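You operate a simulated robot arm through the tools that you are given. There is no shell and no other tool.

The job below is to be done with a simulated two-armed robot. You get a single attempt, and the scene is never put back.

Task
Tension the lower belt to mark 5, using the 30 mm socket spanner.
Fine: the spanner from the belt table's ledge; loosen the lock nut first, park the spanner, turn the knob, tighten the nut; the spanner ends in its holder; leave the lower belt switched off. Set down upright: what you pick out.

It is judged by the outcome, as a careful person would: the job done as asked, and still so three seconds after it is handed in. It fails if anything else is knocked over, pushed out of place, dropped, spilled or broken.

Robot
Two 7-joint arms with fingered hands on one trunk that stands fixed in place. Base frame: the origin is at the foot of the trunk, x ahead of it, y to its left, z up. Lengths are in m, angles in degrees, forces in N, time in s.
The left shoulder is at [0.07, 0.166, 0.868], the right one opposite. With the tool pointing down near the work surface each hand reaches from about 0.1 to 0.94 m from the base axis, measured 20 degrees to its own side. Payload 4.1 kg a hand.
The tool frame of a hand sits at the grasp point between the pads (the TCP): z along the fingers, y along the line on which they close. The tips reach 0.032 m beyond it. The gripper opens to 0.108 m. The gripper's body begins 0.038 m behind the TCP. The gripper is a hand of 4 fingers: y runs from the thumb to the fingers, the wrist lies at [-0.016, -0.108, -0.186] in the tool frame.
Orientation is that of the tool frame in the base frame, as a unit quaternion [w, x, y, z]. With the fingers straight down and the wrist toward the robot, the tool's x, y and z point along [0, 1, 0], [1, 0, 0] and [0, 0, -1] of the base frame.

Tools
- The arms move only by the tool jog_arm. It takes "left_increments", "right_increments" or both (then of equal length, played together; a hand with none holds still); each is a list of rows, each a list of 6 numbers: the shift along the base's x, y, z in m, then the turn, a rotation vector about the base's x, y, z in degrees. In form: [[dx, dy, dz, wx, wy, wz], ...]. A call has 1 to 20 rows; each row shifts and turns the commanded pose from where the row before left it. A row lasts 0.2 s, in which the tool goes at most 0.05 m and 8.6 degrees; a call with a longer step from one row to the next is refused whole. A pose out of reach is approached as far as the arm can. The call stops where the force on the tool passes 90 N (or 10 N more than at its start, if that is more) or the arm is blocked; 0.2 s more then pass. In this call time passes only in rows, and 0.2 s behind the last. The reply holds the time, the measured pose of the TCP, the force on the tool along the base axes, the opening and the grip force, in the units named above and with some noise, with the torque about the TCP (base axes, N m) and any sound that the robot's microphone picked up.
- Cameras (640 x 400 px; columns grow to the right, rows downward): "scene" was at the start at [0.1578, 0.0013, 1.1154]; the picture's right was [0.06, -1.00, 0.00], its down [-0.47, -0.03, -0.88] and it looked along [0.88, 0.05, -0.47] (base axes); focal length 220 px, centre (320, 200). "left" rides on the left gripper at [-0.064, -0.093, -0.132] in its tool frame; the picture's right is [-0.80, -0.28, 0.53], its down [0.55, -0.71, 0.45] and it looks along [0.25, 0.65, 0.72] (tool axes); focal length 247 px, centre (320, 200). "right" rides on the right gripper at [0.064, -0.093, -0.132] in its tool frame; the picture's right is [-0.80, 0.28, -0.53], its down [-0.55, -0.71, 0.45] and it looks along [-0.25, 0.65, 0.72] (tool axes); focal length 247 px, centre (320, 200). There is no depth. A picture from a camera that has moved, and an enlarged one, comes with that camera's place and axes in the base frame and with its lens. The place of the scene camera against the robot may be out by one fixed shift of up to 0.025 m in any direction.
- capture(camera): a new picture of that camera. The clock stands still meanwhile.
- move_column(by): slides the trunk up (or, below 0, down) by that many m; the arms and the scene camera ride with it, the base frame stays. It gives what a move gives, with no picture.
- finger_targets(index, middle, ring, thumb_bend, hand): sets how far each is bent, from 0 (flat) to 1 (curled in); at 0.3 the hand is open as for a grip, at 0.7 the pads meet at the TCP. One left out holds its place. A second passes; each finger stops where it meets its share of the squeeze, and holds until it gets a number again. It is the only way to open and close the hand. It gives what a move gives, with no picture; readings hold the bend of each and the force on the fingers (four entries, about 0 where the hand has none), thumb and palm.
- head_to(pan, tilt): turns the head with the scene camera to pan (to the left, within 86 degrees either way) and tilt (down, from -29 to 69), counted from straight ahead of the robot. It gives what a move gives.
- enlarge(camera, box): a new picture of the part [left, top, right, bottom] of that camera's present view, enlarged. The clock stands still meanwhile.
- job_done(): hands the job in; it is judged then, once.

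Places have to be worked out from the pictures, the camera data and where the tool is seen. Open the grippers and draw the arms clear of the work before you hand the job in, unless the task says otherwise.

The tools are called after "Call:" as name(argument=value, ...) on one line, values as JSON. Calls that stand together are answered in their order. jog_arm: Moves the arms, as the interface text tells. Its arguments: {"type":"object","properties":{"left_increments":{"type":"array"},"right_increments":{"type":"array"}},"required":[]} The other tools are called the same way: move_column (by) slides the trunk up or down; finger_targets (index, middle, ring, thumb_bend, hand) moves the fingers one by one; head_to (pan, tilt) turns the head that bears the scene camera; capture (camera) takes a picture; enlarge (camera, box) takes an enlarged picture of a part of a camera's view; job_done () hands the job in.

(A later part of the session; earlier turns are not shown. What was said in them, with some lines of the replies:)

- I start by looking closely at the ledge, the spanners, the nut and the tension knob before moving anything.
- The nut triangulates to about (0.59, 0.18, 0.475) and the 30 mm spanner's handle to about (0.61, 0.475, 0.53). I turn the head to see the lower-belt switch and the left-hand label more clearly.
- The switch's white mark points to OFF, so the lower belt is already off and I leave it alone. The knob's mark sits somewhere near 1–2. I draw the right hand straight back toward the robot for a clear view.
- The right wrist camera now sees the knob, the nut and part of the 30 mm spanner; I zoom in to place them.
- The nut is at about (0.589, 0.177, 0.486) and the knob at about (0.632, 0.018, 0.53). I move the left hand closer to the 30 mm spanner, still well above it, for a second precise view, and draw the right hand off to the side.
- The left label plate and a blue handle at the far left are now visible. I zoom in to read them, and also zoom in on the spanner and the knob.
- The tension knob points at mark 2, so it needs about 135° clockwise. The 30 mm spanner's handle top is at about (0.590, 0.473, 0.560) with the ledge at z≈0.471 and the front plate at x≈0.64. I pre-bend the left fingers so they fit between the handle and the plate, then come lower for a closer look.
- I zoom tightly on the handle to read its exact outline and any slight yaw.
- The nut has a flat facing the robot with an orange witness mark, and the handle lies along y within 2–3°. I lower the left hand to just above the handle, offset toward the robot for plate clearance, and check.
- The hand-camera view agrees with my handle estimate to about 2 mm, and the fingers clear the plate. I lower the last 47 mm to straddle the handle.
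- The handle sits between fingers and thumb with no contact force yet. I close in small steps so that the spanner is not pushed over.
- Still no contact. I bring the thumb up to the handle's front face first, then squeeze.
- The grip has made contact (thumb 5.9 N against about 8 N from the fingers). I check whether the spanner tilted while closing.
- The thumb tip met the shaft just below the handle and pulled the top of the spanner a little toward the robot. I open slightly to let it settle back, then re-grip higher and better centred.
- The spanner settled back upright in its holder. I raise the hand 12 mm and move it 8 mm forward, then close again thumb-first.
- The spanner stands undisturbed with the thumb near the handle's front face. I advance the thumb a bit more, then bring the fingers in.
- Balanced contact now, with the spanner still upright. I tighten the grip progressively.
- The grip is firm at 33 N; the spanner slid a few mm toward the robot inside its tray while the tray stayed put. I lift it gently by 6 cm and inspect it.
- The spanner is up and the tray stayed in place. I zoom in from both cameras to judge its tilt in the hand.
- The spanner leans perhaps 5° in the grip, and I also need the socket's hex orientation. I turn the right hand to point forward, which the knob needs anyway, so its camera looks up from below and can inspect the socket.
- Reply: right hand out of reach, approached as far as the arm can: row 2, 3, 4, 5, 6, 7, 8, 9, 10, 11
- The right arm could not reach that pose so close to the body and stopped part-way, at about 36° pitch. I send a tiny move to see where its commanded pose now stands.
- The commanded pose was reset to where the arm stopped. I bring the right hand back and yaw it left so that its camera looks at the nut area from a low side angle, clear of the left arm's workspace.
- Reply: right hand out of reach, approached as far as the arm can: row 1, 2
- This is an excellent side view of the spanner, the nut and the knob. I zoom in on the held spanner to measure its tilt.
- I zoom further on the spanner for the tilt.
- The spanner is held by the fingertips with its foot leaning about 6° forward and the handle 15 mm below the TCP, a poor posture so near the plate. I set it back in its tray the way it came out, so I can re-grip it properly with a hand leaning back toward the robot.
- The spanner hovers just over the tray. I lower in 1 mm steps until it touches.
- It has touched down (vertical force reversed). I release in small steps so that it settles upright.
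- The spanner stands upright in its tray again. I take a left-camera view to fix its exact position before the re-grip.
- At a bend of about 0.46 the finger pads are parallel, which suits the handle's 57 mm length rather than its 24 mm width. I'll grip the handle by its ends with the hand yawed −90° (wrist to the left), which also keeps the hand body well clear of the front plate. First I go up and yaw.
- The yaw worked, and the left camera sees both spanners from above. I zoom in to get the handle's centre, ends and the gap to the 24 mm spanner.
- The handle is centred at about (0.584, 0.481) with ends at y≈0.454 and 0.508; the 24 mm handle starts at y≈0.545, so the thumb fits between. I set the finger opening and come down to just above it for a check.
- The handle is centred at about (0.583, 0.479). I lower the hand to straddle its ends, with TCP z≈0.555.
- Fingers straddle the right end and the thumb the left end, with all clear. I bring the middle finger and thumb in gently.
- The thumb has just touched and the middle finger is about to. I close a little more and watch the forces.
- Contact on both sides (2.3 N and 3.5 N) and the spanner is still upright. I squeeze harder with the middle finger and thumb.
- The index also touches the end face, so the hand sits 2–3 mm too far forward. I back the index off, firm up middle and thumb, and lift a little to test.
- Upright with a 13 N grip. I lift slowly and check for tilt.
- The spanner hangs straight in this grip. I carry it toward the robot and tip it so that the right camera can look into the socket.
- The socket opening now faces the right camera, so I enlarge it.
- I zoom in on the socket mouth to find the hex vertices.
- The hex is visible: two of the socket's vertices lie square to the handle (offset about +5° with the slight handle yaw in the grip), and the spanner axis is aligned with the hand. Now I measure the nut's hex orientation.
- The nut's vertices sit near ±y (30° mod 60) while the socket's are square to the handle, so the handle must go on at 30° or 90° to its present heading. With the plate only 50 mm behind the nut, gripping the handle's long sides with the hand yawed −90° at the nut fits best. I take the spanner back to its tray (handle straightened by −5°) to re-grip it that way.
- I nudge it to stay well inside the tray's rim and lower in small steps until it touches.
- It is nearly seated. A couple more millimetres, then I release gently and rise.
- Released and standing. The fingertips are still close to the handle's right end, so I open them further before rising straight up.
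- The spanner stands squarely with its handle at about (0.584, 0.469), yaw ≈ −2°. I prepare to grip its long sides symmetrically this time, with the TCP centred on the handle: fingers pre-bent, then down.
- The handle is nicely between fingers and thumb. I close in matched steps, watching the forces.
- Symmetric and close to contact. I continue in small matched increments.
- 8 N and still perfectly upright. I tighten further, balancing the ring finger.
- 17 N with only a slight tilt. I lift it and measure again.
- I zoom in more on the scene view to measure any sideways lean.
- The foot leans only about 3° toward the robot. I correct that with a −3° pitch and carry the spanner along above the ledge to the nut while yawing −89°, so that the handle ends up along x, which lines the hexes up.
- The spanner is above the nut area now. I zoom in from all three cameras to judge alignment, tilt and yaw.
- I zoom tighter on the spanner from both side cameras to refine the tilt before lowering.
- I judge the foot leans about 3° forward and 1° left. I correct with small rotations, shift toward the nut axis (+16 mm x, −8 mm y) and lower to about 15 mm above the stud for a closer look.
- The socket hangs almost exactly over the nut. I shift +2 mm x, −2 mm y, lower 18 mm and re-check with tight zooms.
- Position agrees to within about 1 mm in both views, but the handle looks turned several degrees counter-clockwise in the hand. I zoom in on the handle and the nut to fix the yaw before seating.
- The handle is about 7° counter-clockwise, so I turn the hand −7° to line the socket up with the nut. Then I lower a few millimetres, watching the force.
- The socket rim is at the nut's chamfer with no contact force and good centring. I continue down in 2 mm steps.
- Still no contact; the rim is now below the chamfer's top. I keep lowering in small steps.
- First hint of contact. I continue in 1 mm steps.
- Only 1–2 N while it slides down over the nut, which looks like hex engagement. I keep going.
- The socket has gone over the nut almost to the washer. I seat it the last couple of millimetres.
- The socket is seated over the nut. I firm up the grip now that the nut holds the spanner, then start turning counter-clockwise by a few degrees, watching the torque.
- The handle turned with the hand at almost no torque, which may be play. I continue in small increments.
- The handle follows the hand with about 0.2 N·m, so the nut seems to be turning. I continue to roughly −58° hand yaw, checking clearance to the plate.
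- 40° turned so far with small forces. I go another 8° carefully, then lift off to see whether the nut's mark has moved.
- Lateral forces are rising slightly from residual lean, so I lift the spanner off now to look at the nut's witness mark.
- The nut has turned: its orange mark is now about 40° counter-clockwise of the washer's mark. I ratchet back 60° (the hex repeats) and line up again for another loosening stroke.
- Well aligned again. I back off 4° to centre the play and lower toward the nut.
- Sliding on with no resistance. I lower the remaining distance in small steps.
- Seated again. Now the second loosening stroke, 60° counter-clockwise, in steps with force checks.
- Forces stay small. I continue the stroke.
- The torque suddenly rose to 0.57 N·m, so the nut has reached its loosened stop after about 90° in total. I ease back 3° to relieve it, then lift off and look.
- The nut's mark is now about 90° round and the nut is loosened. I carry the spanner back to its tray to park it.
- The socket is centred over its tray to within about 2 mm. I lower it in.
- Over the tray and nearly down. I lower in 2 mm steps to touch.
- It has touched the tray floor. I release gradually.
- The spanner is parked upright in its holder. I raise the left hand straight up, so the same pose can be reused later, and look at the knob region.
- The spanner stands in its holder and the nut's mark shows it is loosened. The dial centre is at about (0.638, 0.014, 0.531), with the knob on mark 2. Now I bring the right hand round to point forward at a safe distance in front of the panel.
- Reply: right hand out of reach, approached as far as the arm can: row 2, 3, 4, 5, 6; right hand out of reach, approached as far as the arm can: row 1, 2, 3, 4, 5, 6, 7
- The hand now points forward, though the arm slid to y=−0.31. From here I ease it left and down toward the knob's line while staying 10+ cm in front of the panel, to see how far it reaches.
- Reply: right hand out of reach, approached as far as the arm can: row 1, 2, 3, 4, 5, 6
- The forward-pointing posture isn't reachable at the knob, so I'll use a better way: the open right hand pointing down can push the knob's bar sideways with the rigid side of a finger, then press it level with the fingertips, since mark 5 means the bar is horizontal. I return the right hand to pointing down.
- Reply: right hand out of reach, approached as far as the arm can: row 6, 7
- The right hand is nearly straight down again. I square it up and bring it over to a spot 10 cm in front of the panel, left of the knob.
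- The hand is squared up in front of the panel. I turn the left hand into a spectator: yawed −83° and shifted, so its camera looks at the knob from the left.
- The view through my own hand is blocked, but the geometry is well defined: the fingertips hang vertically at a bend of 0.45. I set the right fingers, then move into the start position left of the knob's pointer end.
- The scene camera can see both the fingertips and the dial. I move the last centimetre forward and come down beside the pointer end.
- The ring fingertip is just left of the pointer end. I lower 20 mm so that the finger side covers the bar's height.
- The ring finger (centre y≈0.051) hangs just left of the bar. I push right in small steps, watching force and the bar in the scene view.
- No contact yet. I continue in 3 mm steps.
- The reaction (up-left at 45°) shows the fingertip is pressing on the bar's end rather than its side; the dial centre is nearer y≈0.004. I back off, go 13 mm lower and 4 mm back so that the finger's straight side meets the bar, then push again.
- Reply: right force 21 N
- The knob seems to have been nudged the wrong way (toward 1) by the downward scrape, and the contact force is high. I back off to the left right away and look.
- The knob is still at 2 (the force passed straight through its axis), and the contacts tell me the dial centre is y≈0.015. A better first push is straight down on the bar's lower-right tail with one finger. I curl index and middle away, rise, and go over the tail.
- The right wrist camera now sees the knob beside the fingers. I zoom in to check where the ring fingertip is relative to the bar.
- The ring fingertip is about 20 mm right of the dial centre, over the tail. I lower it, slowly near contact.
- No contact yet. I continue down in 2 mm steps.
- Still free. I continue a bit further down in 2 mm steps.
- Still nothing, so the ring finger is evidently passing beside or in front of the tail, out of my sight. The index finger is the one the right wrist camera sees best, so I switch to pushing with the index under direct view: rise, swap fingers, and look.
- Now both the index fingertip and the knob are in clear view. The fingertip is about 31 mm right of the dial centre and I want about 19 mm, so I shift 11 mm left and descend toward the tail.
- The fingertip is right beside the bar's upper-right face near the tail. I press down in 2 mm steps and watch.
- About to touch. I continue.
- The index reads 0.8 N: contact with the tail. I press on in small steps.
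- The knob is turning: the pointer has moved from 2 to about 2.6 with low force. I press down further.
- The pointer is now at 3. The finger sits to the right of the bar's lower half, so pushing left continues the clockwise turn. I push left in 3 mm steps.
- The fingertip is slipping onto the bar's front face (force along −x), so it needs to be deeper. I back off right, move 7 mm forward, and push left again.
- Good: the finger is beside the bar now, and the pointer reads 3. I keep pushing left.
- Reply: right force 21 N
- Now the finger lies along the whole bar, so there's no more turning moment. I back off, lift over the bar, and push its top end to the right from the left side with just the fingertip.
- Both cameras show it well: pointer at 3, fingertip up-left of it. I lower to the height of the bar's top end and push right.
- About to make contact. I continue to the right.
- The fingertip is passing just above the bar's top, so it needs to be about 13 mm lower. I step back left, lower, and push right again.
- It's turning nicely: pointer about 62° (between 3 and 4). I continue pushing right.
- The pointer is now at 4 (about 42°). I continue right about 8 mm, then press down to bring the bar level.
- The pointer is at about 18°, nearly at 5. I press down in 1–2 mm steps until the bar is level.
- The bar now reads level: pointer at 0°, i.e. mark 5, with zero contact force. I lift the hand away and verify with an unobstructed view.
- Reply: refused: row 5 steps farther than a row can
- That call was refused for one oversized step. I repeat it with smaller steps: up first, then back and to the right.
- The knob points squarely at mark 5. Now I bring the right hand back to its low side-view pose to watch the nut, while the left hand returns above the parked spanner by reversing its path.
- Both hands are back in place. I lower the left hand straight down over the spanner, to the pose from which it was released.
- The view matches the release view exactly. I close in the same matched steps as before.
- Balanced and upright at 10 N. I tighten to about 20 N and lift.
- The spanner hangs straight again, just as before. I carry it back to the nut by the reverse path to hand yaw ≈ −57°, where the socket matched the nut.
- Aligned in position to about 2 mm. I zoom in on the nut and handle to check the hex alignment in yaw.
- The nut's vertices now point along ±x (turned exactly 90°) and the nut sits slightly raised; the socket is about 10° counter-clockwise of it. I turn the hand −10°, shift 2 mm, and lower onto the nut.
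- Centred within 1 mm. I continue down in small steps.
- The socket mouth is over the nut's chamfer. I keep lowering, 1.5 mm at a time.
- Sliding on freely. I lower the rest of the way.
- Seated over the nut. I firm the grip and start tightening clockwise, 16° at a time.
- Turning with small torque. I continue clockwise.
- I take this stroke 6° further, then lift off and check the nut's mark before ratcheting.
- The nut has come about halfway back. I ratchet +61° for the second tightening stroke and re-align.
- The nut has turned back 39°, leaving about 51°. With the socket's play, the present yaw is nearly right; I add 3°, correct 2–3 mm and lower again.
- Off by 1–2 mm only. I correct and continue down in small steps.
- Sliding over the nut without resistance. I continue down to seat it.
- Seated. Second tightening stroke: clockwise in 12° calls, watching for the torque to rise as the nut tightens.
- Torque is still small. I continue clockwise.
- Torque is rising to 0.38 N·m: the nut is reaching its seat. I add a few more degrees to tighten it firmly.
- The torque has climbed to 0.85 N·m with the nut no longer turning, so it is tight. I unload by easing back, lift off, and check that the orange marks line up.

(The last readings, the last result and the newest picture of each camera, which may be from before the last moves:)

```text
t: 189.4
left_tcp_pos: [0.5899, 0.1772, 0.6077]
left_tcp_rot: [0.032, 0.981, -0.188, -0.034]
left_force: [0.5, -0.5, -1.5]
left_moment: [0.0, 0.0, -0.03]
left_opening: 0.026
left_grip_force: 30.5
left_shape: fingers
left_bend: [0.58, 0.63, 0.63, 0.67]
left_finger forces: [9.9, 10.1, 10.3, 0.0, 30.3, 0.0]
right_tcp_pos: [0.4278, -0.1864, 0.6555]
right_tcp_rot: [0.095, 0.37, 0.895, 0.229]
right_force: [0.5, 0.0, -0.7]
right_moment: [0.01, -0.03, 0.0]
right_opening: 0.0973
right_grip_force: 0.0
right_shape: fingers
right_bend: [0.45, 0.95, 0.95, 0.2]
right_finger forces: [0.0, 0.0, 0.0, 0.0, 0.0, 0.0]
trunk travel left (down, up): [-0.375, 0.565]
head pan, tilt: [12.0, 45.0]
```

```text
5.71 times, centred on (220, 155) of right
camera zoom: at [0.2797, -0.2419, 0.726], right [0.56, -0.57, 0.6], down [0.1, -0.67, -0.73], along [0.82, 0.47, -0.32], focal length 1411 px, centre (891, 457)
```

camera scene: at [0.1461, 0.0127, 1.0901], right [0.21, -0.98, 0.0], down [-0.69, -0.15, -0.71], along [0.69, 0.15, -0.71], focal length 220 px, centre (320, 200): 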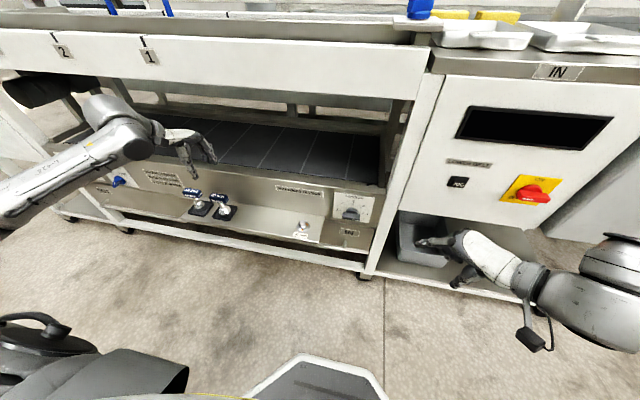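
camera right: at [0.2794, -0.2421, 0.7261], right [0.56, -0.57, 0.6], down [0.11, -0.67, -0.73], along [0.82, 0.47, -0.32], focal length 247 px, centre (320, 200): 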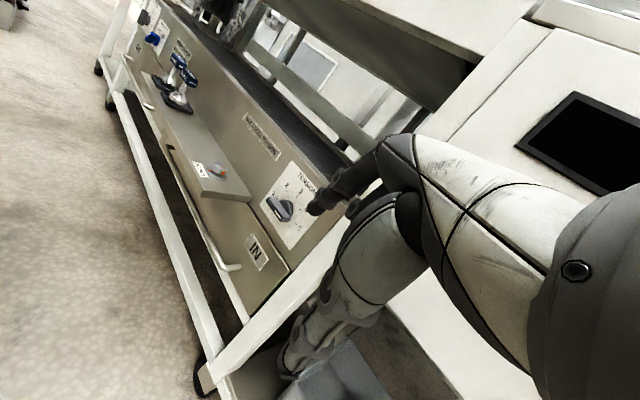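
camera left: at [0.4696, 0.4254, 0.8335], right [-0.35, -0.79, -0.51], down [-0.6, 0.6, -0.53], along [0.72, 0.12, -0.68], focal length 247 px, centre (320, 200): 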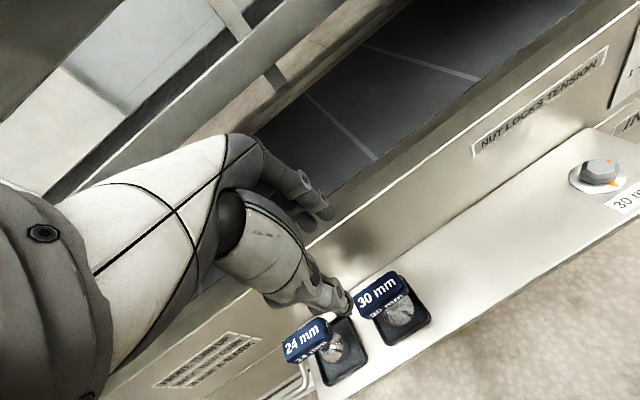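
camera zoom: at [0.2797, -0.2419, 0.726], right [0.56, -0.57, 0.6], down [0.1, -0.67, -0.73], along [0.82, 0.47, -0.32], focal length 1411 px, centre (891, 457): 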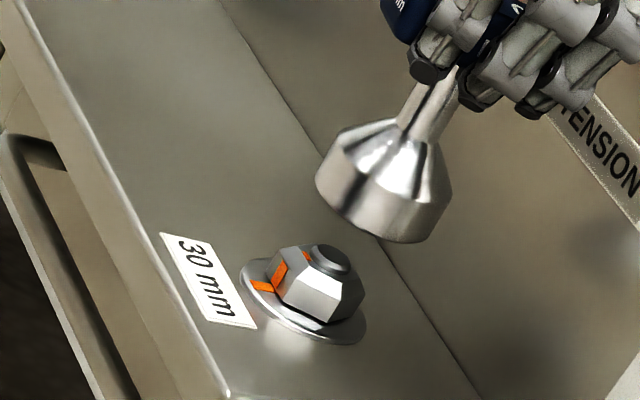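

The marks appear to line up again. I zoom in closely to compare with the original alignment.

Call:
enlarge(camera="right", box=[206, 158, 230, 182])

Call:
enlarge(camera="scene", box=[292, 219, 312, 236])

```text
16.00 times, centred on (218, 170) of right
camera zoom: at [0.2797, -0.2419, 0.726], right [0.56, -0.57, 0.6], down [0.1, -0.67, -0.73], along [0.82, 0.47, -0.32], focal length 3952 px, centre (1952, 680)
```

zoom: 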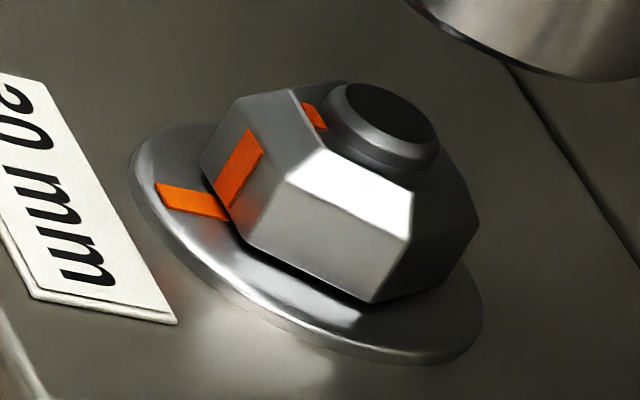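

```text
16.00 times, centred on (302, 228) of scene
camera zoom: at [0.1465, 0.0128, 1.09], right [0.21, -0.98, 0.0], down [-0.69, -0.15, -0.71], along [0.69, 0.15, -0.71], focal length 3518 px, centre (608, -240)
```

zoom: 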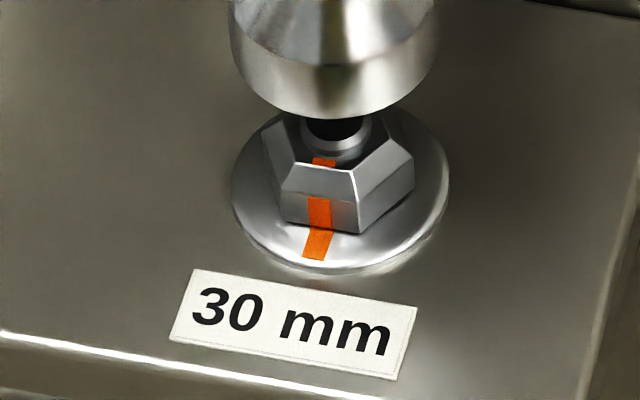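

The marks line up exactly as they did originally, so the nut is tight. Now I carry the spanner back to its holder.

Call:
jog_arm(left_increments=[[0, 0, 0.022, 0, 0, 0], [0, 0.005, 0.025, 0, 0, 0], [-0.0008, 0.022, 0, 0, 0, 7.85], [-0.0008, 0.022, 0, 0, 0, 7.85], [-0.0008, 0.022, 0, 0, 0, 7.85], [-0.0008, 0.022, 0, 0, 0, 7.85], [-0.0008, 0.022, 0, 0, 0, 7.85], [-0.0008, 0.022, 0, 0, 0, 7.85], [-0.0008, 0.022, 0, 0, 0, 7.85], [-0.0008, 0.022, 0, 0, 0, 7.85], [-0.0008, 0.022, 0, 0, 0, 7.85], [-0.0008, 0.022, 0, 0, 0, 7.85], [-0.0008, 0.022, 0, 0, 0, 7.85], [-0.0008, 0.023, 0, 0, 0, 7.85], [-0.0004, 0.023, 0, 0, 0, 7.85]])

Call:
enlarge(camera="right", box=[160, 20, 240, 110])

Call:
enlarge(camera="scene", box=[180, 150, 270, 225])

Call:
enlarge(camera="left", box=[270, 160, 430, 320])

```text
t: 192.6
left_tcp_pos: [0.578, 0.4707, 0.6544]
left_tcp_rot: [0.047, 0.762, 0.645, 0.003]
left_force: [0.1, 0.4, -2.4]
left_moment: [-0.03, 0.04, 0.0]
left_opening: 0.0261
left_grip_force: 30.5
left_shape: fingers
left_bend: [0.58, 0.63, 0.63, 0.67]
left_finger forces: [9.9, 10.0, 10.5, 0.0, 30.3, 0.0]
right_tcp_pos: [0.4282, -0.1852, 0.6554]
right_tcp_rot: [0.096, 0.37, 0.895, 0.228]
right_force: [0.0, -0.4, 0.4]
right_moment: [0.0, -0.02, -0.01]
right_opening: 0.0979
right_grip_force: 0.0
right_shape: fingers
right_bend: [0.45, 0.95, 0.95, 0.2]
right_finger forces: [0.0, 0.0, 0.1, 0.1, 0.1, 0.0]
trunk travel left (down, up): [-0.375, 0.565]
head pan, tilt: [12.0, 45.0]
```

```text
4.44 times, centred on (200, 65) of right
camera zoom: at [0.2797, -0.2416, 0.7262], right [0.56, -0.57, 0.6], down [0.1, -0.68, -0.73], along [0.82, 0.47, -0.32], focal length 1098 px, centre (853, 800)
```

zoom: 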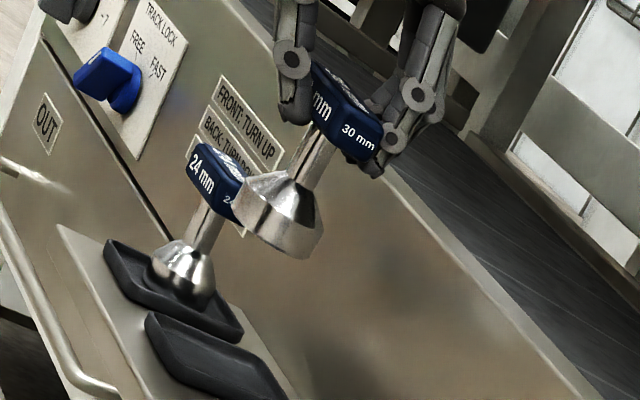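

```text
5.33 times, centred on (225, 188) of scene
camera zoom: at [0.1465, 0.0132, 1.09], right [0.21, -0.98, 0.0], down [-0.69, -0.15, -0.71], along [0.69, 0.15, -0.71], focal length 1173 px, centre (827, 267)
```

zoom: 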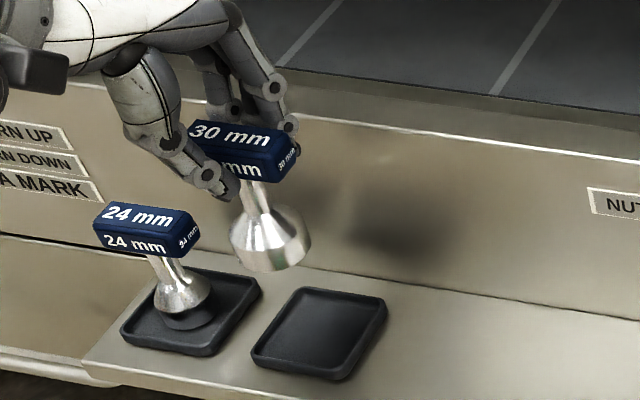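

```text
2.50 times, centred on (350, 240) of left
camera zoom: at [0.4682, 0.4302, 0.7811], right [-0.38, -0.78, -0.51], down [-0.57, 0.63, -0.53], along [0.73, 0.09, -0.68], focal length 617 px, centre (245, 100)
```

zoom: 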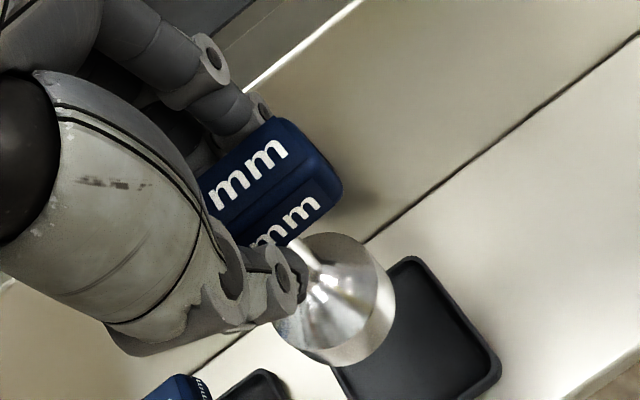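

The socket hangs over the tray, about 3 mm left of the earlier spot. I correct and lower it in.

Call:
jog_arm(left_increments=[[0.001, -0.0015, -0.015, 0, 0, 2], [0.0015, -0.0015, -0.02, 0, 0, 0], [0, 0, -0.02, 0, 0, 0], [0, 0, -0.015, 0, 0, 0], [0, 0, -0.008, 0, 0, 0]])

Call:
enlarge(camera="right", box=[140, 40, 220, 130])

Call:
enlarge(camera="scene", box=[180, 150, 270, 225])

```text
t: 193.8
left_tcp_pos: [0.5811, 0.4665, 0.5745]
left_tcp_rot: [0.046, 0.752, 0.658, 0.003]
left_force: [0.4, -0.3, -2.6]
left_moment: [-0.01, 0.01, 0.02]
left_opening: 0.0261
left_grip_force: 30.8
left_shape: fingers
left_bend: [0.58, 0.63, 0.63, 0.67]
left_finger forces: [9.9, 9.9, 10.5, 0.1, 30.2, 0.1]
right_tcp_pos: [0.4267, -0.186, 0.6554]
right_tcp_rot: [0.097, 0.371, 0.895, 0.228]
right_force: [0.6, -0.3, 0.4]
right_moment: [0.0, 0.01, 0.01]
right_opening: 0.0978
right_grip_force: 0.1
right_shape: fingers
right_bend: [0.45, 0.95, 0.95, 0.2]
right_finger forces: [0.1, 0.1, 0.0, 0.0, 0.0, 0.0]
trunk travel left (down, up): [-0.375, 0.565]
head pan, tilt: [12.0, 45.0]
```

```text
4.44 times, centred on (180, 85) of right
camera zoom: at [0.2798, -0.2417, 0.7261], right [0.56, -0.57, 0.6], down [0.1, -0.68, -0.73], along [0.82, 0.47, -0.32], focal length 1098 px, centre (942, 711)
```

zoom: 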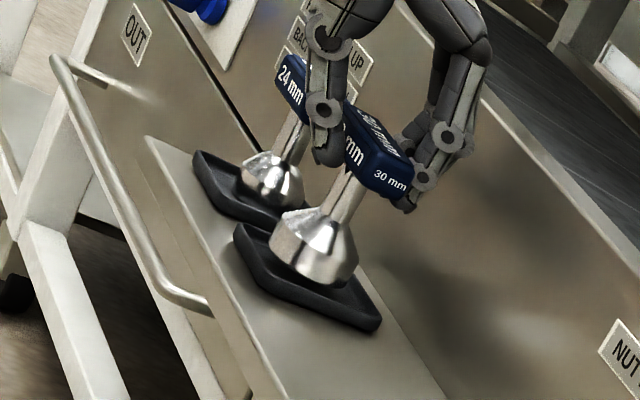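

```text
5.33 times, centred on (225, 188) of scene
camera zoom: at [0.1466, 0.0132, 1.09], right [0.21, -0.98, 0.0], down [-0.69, -0.15, -0.71], along [0.69, 0.15, -0.71], focal length 1173 px, centre (827, 267)
```

zoom: 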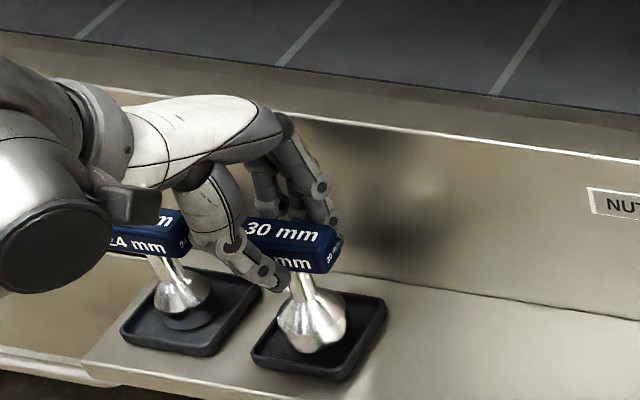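

Centred over the tray and upright. I lower the last few millimetres until it touches.

Call:
jog_arm(left_increments=[[0, 0, -0.002, 0, 0, 0], [0, 0, -0.002, 0, 0, 0], [0, 0, -0.002, 0, 0, 0]])

Call:
jog_arm(left_increments=[[0, 0, -0.001, 0, 0, 0], [0, 0, -0.001, 0, 0, 0]])

Call:
jog_arm(left_increments=[[0, 0, -0.001, 0, 0, 0]])

```text
t: 194.6
left_tcp_pos: [0.5813, 0.4672, 0.5691]
left_tcp_rot: [0.046, 0.752, 0.658, 0.003]
left_force: [0.0, 0.1, -3.0]
left_moment: [-0.03, 0.03, 0.0]
left_opening: 0.026
left_grip_force: 30.0
left_shape: fingers
left_bend: [0.58, 0.63, 0.63, 0.67]
left_finger forces: [9.9, 10.0, 10.4, 0.1, 30.3, 0.0]
right_tcp_pos: [0.4268, -0.1855, 0.6553]
right_tcp_rot: [0.096, 0.37, 0.895, 0.229]
right_force: [0.2, 1.1, 0.2]
right_moment: [-0.01, 0.0, 0.01]
right_opening: 0.0978
right_grip_force: 0.0
right_shape: fingers
right_bend: [0.45, 0.95, 0.95, 0.2]
right_finger forces: [0.1, 0.1, 0.0, 0.0, 0.0, 0.0]
trunk travel left (down, up): [-0.375, 0.565]
head pan, tilt: [12.0, 45.0]
```

```text
t: 195.2
left_tcp_pos: [0.5824, 0.4663, 0.5669]
left_tcp_rot: [0.046, 0.752, 0.658, 0.003]
left_force: [0.6, 0.1, -2.4]
left_moment: [0.01, 0.05, 0.05]
left_opening: 0.0259
left_grip_force: 30.1
left_shape: fingers
left_bend: [0.58, 0.63, 0.63, 0.67]
left_finger forces: [9.8, 10.0, 10.5, 0.0, 30.2, 0.0]
right_tcp_pos: [0.428, -0.1858, 0.6553]
right_tcp_rot: [0.096, 0.371, 0.895, 0.228]
right_force: [0.5, -0.1, -0.8]
right_moment: [-0.02, 0.02, 0.01]
right_opening: 0.0973
right_grip_force: 0.1
right_shape: fingers
right_bend: [0.45, 0.95, 0.95, 0.2]
right_finger forces: [0.0, 0.1, 0.0, 0.1, 0.1, 0.0]
trunk travel left (down, up): [-0.375, 0.565]
head pan, tilt: [12.0, 45.0]
```

```text
t: 195.6
left_tcp_pos: [0.5821, 0.4677, 0.5658]
left_tcp_rot: [0.047, 0.752, 0.658, 0.003]
left_force: [-0.3, 0.3, -2.0]
left_moment: [0.03, 0.02, -0.01]
left_opening: 0.0262
left_grip_force: 30.1
left_shape: fingers
left_bend: [0.58, 0.63, 0.63, 0.67]
left_finger forces: [9.9, 10.0, 10.5, 0.1, 30.2, 0.0]
right_tcp_pos: [0.4283, -0.1854, 0.6562]
right_tcp_rot: [0.097, 0.371, 0.895, 0.229]
right_force: [-0.7, 0.7, 0.1]
right_moment: [0.03, -0.01, 0.02]
right_opening: 0.0975
right_grip_force: 0.1
right_shape: fingers
right_bend: [0.45, 0.95, 0.95, 0.2]
right_finger forces: [0.0, 0.1, 0.0, 0.0, 0.0, 0.1]
trunk travel left (down, up): [-0.375, 0.565]
head pan, tilt: [12.0, 45.0]
```

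Not quite touching yet; I go down another millimetre or two in single steps.

Call:
jog_arm(left_increments=[[0, 0, -0.001, 0, 0, 0]])

Call:
jog_arm(left_increments=[[0, 0, -0.001, 0, 0, 0]])

Call:
enlarge(camera="right", box=[140, 40, 220, 130])

```text
t: 196.0
left_tcp_pos: [0.5825, 0.4679, 0.5655]
left_tcp_rot: [0.045, 0.752, 0.658, 0.003]
left_force: [0.5, 0.5, -2.6]
left_moment: [-0.05, -0.01, -0.01]
left_opening: 0.0263
left_grip_force: 30.5
left_shape: fingers
left_bend: [0.58, 0.63, 0.63, 0.67]
left_finger forces: [9.8, 9.9, 10.4, 0.0, 30.3, 0.0]
right_tcp_pos: [0.4282, -0.1861, 0.6568]
right_tcp_rot: [0.096, 0.37, 0.895, 0.228]
right_force: [1.0, 0.1, 0.4]
right_moment: [-0.01, -0.01, 0.02]
right_opening: 0.0976
right_grip_force: 0.1
right_shape: fingers
right_bend: [0.45, 0.95, 0.95, 0.2]
right_finger forces: [0.0, 0.0, 0.0, 0.0, 0.0, 0.0]
trunk travel left (down, up): [-0.375, 0.565]
head pan, tilt: [12.0, 45.0]
```

```text
t: 196.4
left_tcp_pos: [0.582, 0.4677, 0.5651]
left_tcp_rot: [0.047, 0.752, 0.658, 0.004]
left_force: [0.1, 1.1, 1.8]
left_moment: [-0.03, 0.04, 0.01]
left_opening: 0.026
left_grip_force: 30.1
left_shape: fingers
left_bend: [0.58, 0.63, 0.63, 0.67]
left_finger forces: [9.8, 10.0, 10.6, 0.0, 31.0, 0.0]
right_tcp_pos: [0.4281, -0.1869, 0.6561]
right_tcp_rot: [0.096, 0.37, 0.895, 0.228]
right_force: [-0.7, 0.8, 0.0]
right_moment: [0.0, 0.01, 0.02]
right_opening: 0.0976
right_grip_force: 0.0
right_shape: fingers
right_bend: [0.45, 0.95, 0.95, 0.2]
right_finger forces: [0.0, 0.0, 0.0, 0.0, 0.1, 0.0]
trunk travel left (down, up): [-0.375, 0.565]
head pan, tilt: [12.0, 45.0]
```

```text
4.44 times, centred on (180, 85) of right
camera zoom: at [0.2796, -0.2418, 0.7263], right [0.56, -0.57, 0.6], down [0.1, -0.67, -0.73], along [0.82, 0.47, -0.32], focal length 1098 px, centre (942, 711)
```

zoom: 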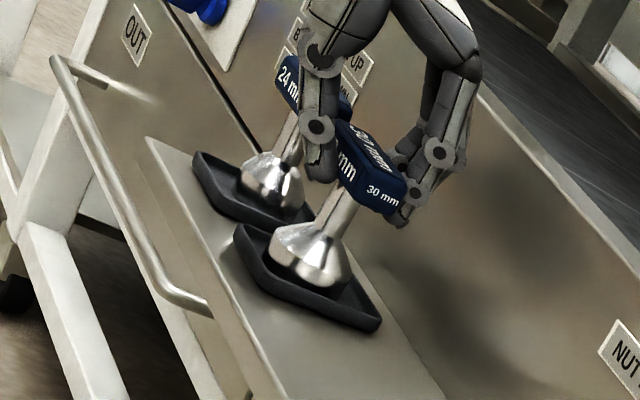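

The force has reversed to +1.8 N, so it is touching the tray floor. I release in the same gradual way as before.

Call:
finger_targets(hand="left", index=0.62, middle=0.65, ring=0.65, thumb_bend=0.73)

Call:
finger_targets(hand="left", index=0.57, middle=0.59, ring=0.59, thumb_bend=0.65)

Call:
finger_targets(hand="left", index=0.48, middle=0.48, ring=0.48, thumb_bend=0.47)

Call:
enlarge(camera="right", box=[140, 40, 220, 130])

Call:
enlarge(camera="left", box=[270, 160, 410, 320])

```text
t: 197.4
left_tcp_pos: [0.5806, 0.4668, 0.5653]
left_tcp_rot: [0.046, 0.751, 0.658, 0.004]
left_force: [-1.7, 1.7, 4.6]
left_moment: [0.1, 0.01, 0.02]
left_opening: 0.0267
left_grip_force: 9.4
left_shape: fingers
left_bend: [0.58, 0.62, 0.63, 0.67]
left_finger forces: [3.3, 3.6, 2.0, 0.0, 10.2, 0.0]
right_tcp_pos: [0.4273, -0.1859, 0.6565]
right_tcp_rot: [0.097, 0.371, 0.895, 0.229]
right_force: [0.3, 1.0, -0.4]
right_moment: [-0.01, 0.01, 0.0]
right_opening: 0.0978
right_grip_force: 0.1
right_shape: fingers
right_bend: [0.45, 0.95, 0.95, 0.2]
right_finger forces: [0.1, 0.0, 0.1, 0.0, 0.0, 0.0]
trunk travel left (down, up): [-0.375, 0.565]
head pan, tilt: [12.0, 45.0]
```

```text
t: 198.4
left_tcp_pos: [0.5823, 0.4646, 0.5644]
left_tcp_rot: [0.045, 0.752, 0.658, 0.003]
left_force: [-0.4, 0.2, -0.9]
left_moment: [0.0, -0.01, 0.0]
left_opening: 0.0293
left_grip_force: 1.3
left_shape: fingers
left_bend: [0.56, 0.59, 0.59, 0.64]
left_finger forces: [0.2, 0.4, 0.1, 0.0, 1.0, 0.1]
right_tcp_pos: [0.4264, -0.1864, 0.656]
right_tcp_rot: [0.097, 0.371, 0.895, 0.229]
right_force: [0.0, 0.6, 0.2]
right_moment: [0.0, -0.01, 0.03]
right_opening: 0.0978
right_grip_force: 0.1
right_shape: fingers
right_bend: [0.45, 0.95, 0.95, 0.2]
right_finger forces: [0.1, 0.1, 0.1, 0.0, 0.0, 0.1]
trunk travel left (down, up): [-0.375, 0.565]
head pan, tilt: [12.0, 45.0]
```

```text
t: 199.4
left_tcp_pos: [0.5818, 0.4682, 0.5641]
left_tcp_rot: [0.045, 0.752, 0.657, 0.003]
left_force: [-0.1, 0.2, -0.1]
left_moment: [-0.01, 0.02, 0.0]
left_opening: 0.062
left_grip_force: 0.1
left_shape: fingers
left_bend: [0.48, 0.48, 0.48, 0.47]
left_finger forces: [0.1, 0.0, 0.0, 0.0, 0.1, 0.1]
right_tcp_pos: [0.428, -0.1861, 0.6561]
right_tcp_rot: [0.095, 0.37, 0.895, 0.228]
right_force: [0.7, 0.7, 1.1]
right_moment: [0.02, -0.03, 0.01]
right_opening: 0.0977
right_grip_force: 0.0
right_shape: fingers
right_bend: [0.45, 0.95, 0.95, 0.2]
right_finger forces: [0.0, 0.0, 0.0, 0.1, 0.0, 0.1]
trunk travel left (down, up): [-0.375, 0.565]
head pan, tilt: [12.0, 45.0]
```

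```text
4.44 times, centred on (180, 85) of right
camera zoom: at [0.2797, -0.2418, 0.7261], right [0.56, -0.57, 0.6], down [0.1, -0.67, -0.73], along [0.82, 0.47, -0.32], focal length 1098 px, centre (942, 711)
```

zoom: 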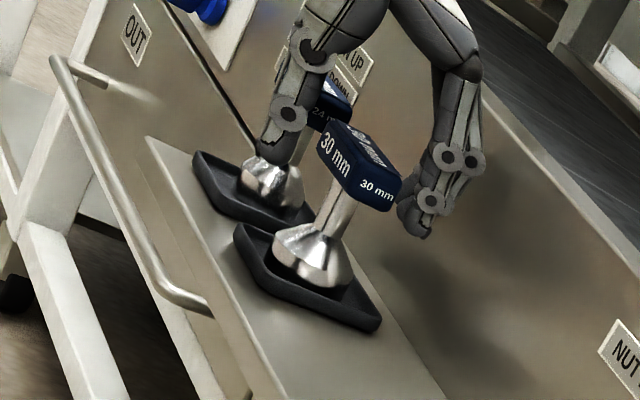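

```text
2.50 times, centred on (340, 240) of left
camera zoom: at [0.4717, 0.4237, 0.6921], right [-0.35, -0.79, -0.51], down [-0.59, 0.61, -0.53], along [0.72, 0.12, -0.68], focal length 617 px, centre (270, 100)
```

zoom: 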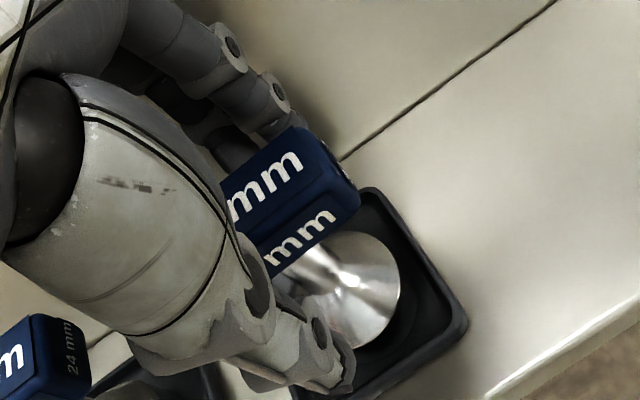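

The spanner stands upright in its holder. I raise the left hand straight up, then draw it back toward the robot and open it; the right hand also opens and withdraws.

Call:
jog_arm(left_increments=[[0, 0, 0.01, 0, 0, 0], [0, 0, 0.02, 0, 0, 0], [0, 0, 0.03, 0, 0, 0], [0, 0, 0.035, 0, 0, 0], [0, 0, 0.035, 0, 0, 0], [-0.03, 0.01, 0.01, 0, 0, 0], [-0.04, 0.01, 0, 0, 0, 0], [-0.04, 0.01, 0, 0, 0, 0], [-0.03, 0.01, 0, 0, 0, 0]])

Call:
finger_targets(hand="left", index=0.3, middle=0.3, ring=0.3, thumb_bend=0.3)

Call:
finger_targets(hand="right", index=0.3, middle=0.3, ring=0.3, thumb_bend=0.3)

Call:
capture(camera="scene")

Call:
capture(camera="right")

Call:
enlarge(camera="scene", box=[170, 160, 290, 240])

Call:
enlarge(camera="scene", box=[280, 180, 400, 250])

```text
t: 201.4
left_tcp_pos: [0.4412, 0.5069, 0.7058]
left_tcp_rot: [0.046, 0.751, 0.658, 0.003]
left_force: [0.5, -0.2, 0.1]
left_moment: [0.01, -0.01, -0.03]
left_opening: 0.0619
left_grip_force: 0.1
left_shape: fingers
left_bend: [0.48, 0.48, 0.48, 0.47]
left_finger forces: [0.0, 0.0, 0.0, 0.0, 0.0, 0.0]
right_tcp_pos: [0.4276, -0.1858, 0.6558]
right_tcp_rot: [0.096, 0.37, 0.895, 0.229]
right_force: [1.1, 0.2, 0.6]
right_moment: [0.04, 0.02, -0.01]
right_opening: 0.0975
right_grip_force: 0.1
right_shape: fingers
right_bend: [0.45, 0.95, 0.95, 0.2]
right_finger forces: [0.0, 0.0, 0.0, 0.0, 0.0, 0.0]
trunk travel left (down, up): [-0.375, 0.565]
head pan, tilt: [12.0, 45.0]
```

```text
t: 202.4
left_tcp_pos: [0.4427, 0.5083, 0.7059]
left_tcp_rot: [0.046, 0.752, 0.657, 0.003]
left_force: [-0.7, 0.1, 0.7]
left_moment: [0.02, -0.04, 0.02]
left_opening: 0.1081
left_grip_force: 0.0
left_shape: fingers
left_bend: [0.3, 0.3, 0.3, 0.3]
left_finger forces: [0.0, 0.1, 0.1, 0.1, 0.0, 0.0]
right_tcp_pos: [0.4266, -0.1857, 0.6563]
right_tcp_rot: [0.096, 0.37, 0.895, 0.229]
right_force: [-0.7, -1.0, 0.3]
right_moment: [-0.02, -0.01, 0.0]
right_opening: 0.0976
right_grip_force: 0.0
right_shape: fingers
right_bend: [0.45, 0.95, 0.95, 0.2]
right_finger forces: [0.0, 0.0, 0.0, 0.0, 0.0, 0.0]
trunk travel left (down, up): [-0.375, 0.565]
head pan, tilt: [12.0, 45.0]
```

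```text
t: 203.4
left_tcp_pos: [0.4429, 0.5077, 0.7055]
left_tcp_rot: [0.046, 0.752, 0.658, 0.003]
left_force: [-0.7, -0.4, -0.3]
left_moment: [0.01, -0.02, 0.0]
left_opening: 0.1082
left_grip_force: 0.0
left_shape: fingers
left_bend: [0.3, 0.3, 0.3, 0.3]
left_finger forces: [0.0, 0.1, 0.0, 0.0, 0.0, 0.0]
right_tcp_pos: [0.4275, -0.1855, 0.6571]
right_tcp_rot: [0.096, 0.37, 0.895, 0.229]
right_force: [-0.5, -0.3, -0.8]
right_moment: [-0.01, -0.03, 0.02]
right_opening: 0.1087
right_grip_force: 0.1
right_shape: fingers
right_bend: [0.3, 0.3, 0.3, 0.3]
right_finger forces: [0.0, 0.0, 0.1, 0.0, 0.0, 0.1]
trunk travel left (down, up): [-0.375, 0.565]
head pan, tilt: [12.0, 45.0]
```

```text
taken
camera scene: at [0.1463, 0.0129, 1.09], right [0.21, -0.98, 0.0], down [-0.69, -0.15, -0.71], along [0.69, 0.15, -0.71], focal length 220 px, centre (320, 200)
```

scene: 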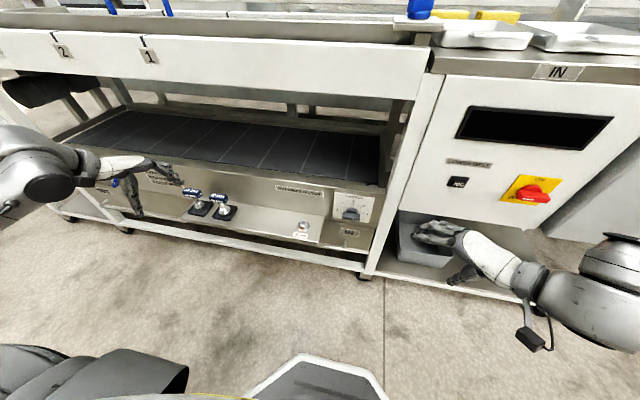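

```text
taken
camera right: at [0.2796, -0.2418, 0.7261], right [0.56, -0.57, 0.6], down [0.1, -0.67, -0.73], along [0.82, 0.47, -0.32], focal length 247 px, centre (320, 200)
```

right: 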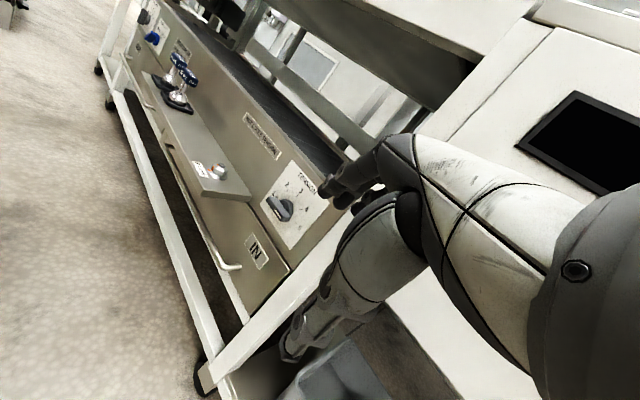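

```text
5.00 times, centred on (230, 200) of scene
camera zoom: at [0.1463, 0.0129, 1.09], right [0.21, -0.98, 0.0], down [-0.69, -0.15, -0.71], along [0.69, 0.15, -0.71], focal length 1099 px, centre (770, 200)
```

zoom: 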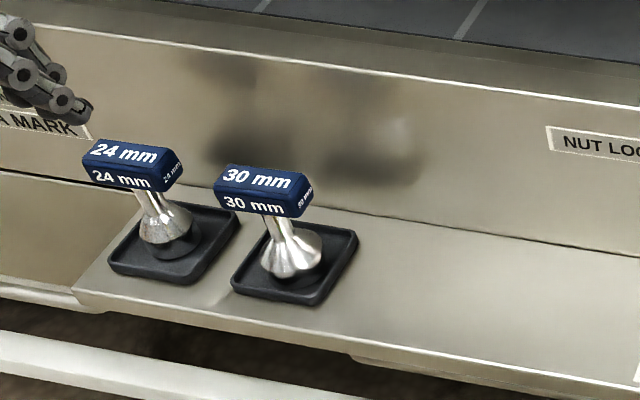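

```text
5.33 times, centred on (340, 215) of scene
camera zoom: at [0.1463, 0.0129, 1.09], right [0.21, -0.98, 0.0], down [-0.69, -0.15, -0.71], along [0.69, 0.15, -0.71], focal length 1173 px, centre (213, 120)
```

zoom: 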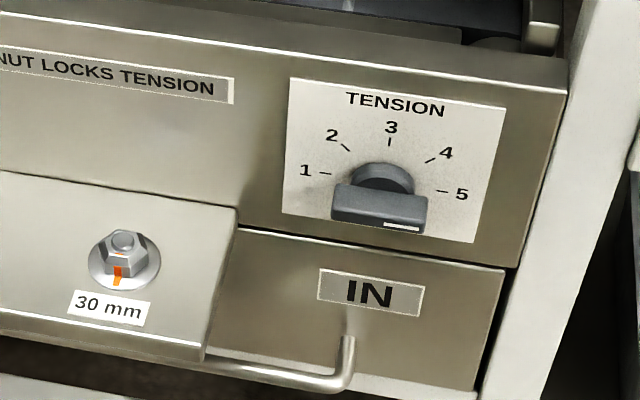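

Everything looks right. I zoom in on the holder and the lower-belt switch for a final check before handing in.

Call:
enlarge(camera="scene", box=[185, 180, 245, 225])

Call:
enlarge(camera="right", box=[140, 40, 220, 130])

Call:
enlarge(camera="scene", box=[430, 140, 570, 240])

```text
8.89 times, centred on (215, 202) of scene
camera zoom: at [0.1463, 0.0129, 1.09], right [0.21, -0.98, 0.0], down [-0.69, -0.15, -0.71], along [0.69, 0.15, -0.71], focal length 1954 px, centre (1253, 178)
```

zoom: 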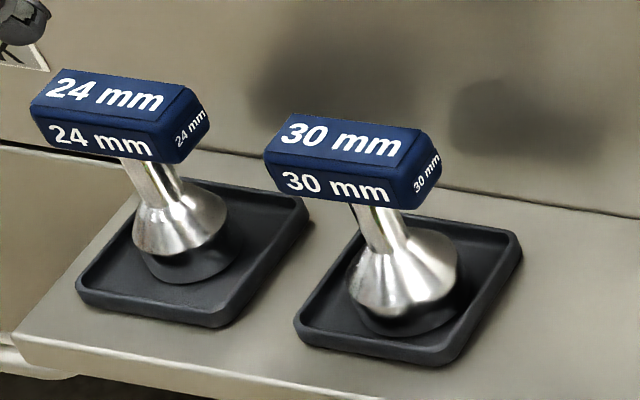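

```text
4.44 times, centred on (180, 85) of right
camera zoom: at [0.2796, -0.2418, 0.7261], right [0.56, -0.57, 0.6], down [0.1, -0.67, -0.73], along [0.82, 0.47, -0.32], focal length 1098 px, centre (942, 711)
```

zoom: 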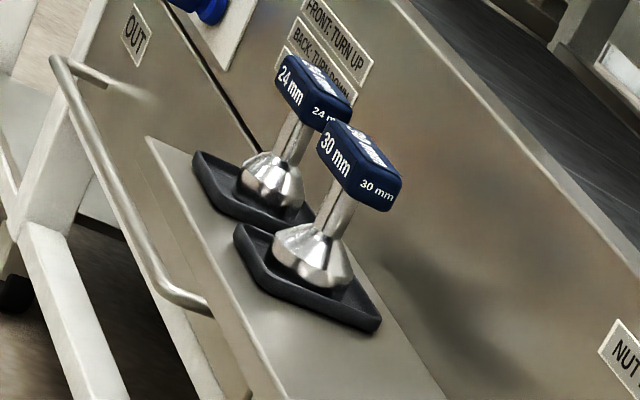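

```text
4.00 times, centred on (500, 190) of scene
camera zoom: at [0.1463, 0.0129, 1.09], right [0.21, -0.98, 0.0], down [-0.69, -0.15, -0.71], along [0.69, 0.15, -0.71], focal length 880 px, centre (-400, 240)
```

zoom: 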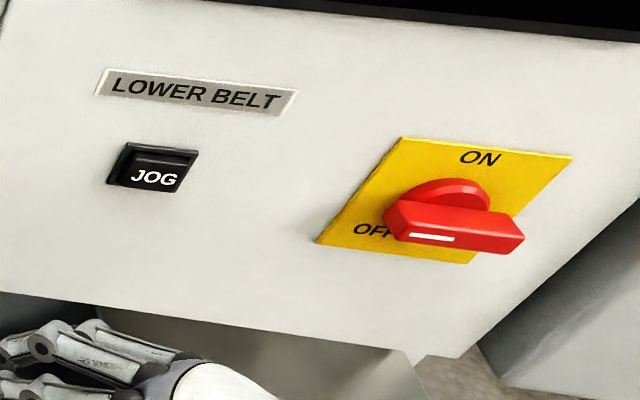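

All is in order: knob on 5, nut tight with marks aligned, the spanner upright in its holder and the switch still OFF. I draw the right hand a little farther clear, then hand the job in.

Call:
jog_arm(right_increments=[[0, -0.03, 0, 0, 0, 0], [0, -0.03, 0, 0, 0, 0], [0, -0.03, 0, 0, 0, 0]], left_increments=[[-0.01, 0.01, 0.01, 0, 0, 0], [-0.01, 0.01, 0.01, 0, 0, 0], [-0.01, 0.01, 0.01, 0, 0, 0]])

Call:
capture(camera="scene")

```text
t: 204.2
left_tcp_pos: [0.4109, 0.5388, 0.7357]
left_tcp_rot: [0.046, 0.752, 0.657, 0.003]
left_force: [0.1, 0.0, 0.8]
left_moment: [0.0, 0.01, 0.02]
left_opening: 0.1081
left_grip_force: 0.1
left_shape: fingers
left_bend: [0.3, 0.3, 0.3, 0.3]
left_finger forces: [0.1, 0.0, 0.0, 0.1, 0.0, 0.0]
right_tcp_pos: [0.4264, -0.2762, 0.6555]
right_tcp_rot: [0.096, 0.37, 0.895, 0.23]
right_force: [-0.5, -0.3, -0.3]
right_moment: [-0.02, -0.01, 0.02]
right_opening: 0.1088
right_grip_force: 0.1
right_shape: fingers
right_bend: [0.3, 0.3, 0.3, 0.3]
right_finger forces: [0.1, 0.1, 0.0, 0.0, 0.0, 0.0]
trunk travel left (down, up): [-0.375, 0.565]
head pan, tilt: [12.0, 45.0]
```

```text
taken
camera scene: at [0.1459, 0.013, 1.09], right [0.21, -0.98, 0.0], down [-0.69, -0.15, -0.71], along [0.69, 0.15, -0.71], focal length 220 px, centre (320, 200)
```

scene: 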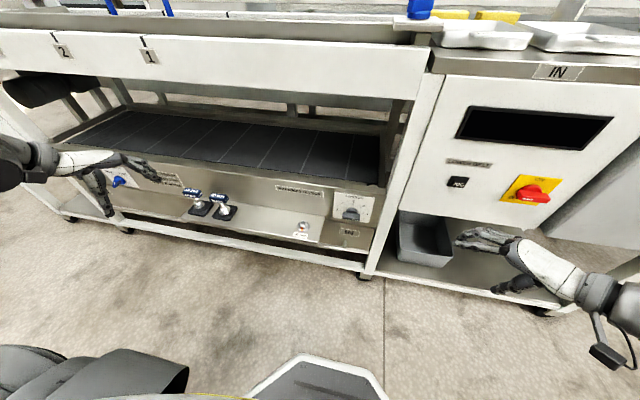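

Both hands are open and clear of the table, and the scene is undisturbed. I hand the job in.

Call:
job_done()

```text
The job is handed in.
```

The lower belt is set to tension mark 5 and the job is handed in; I don't have the judge's result.

- **Nut:** I loosened the lock nut about 90° with the 30 mm socket spanner before touching the knob. Afterwards I tightened it again to about 0.85 N·m. Its orange mark lines up with the washer's mark as it did at the start.
- **Knob:** the spanner was parked in its holder while I turned the knob from 2 to 5. The final picture shows the pointer on 5, within about a degree. I pushed it round with a fingertip because the hand could not reach it pointing forward. Early on, one push pressed on the bar's end with about 20 N without turning it.
- **Spanner:** it stands upright in its own holder. I set it down and re-gripped it several times along the way. The 24 mm spanner was not touched.
- **Lower belt switch:** it was already off, and I left it off.

Both hands are open and clear of the table.
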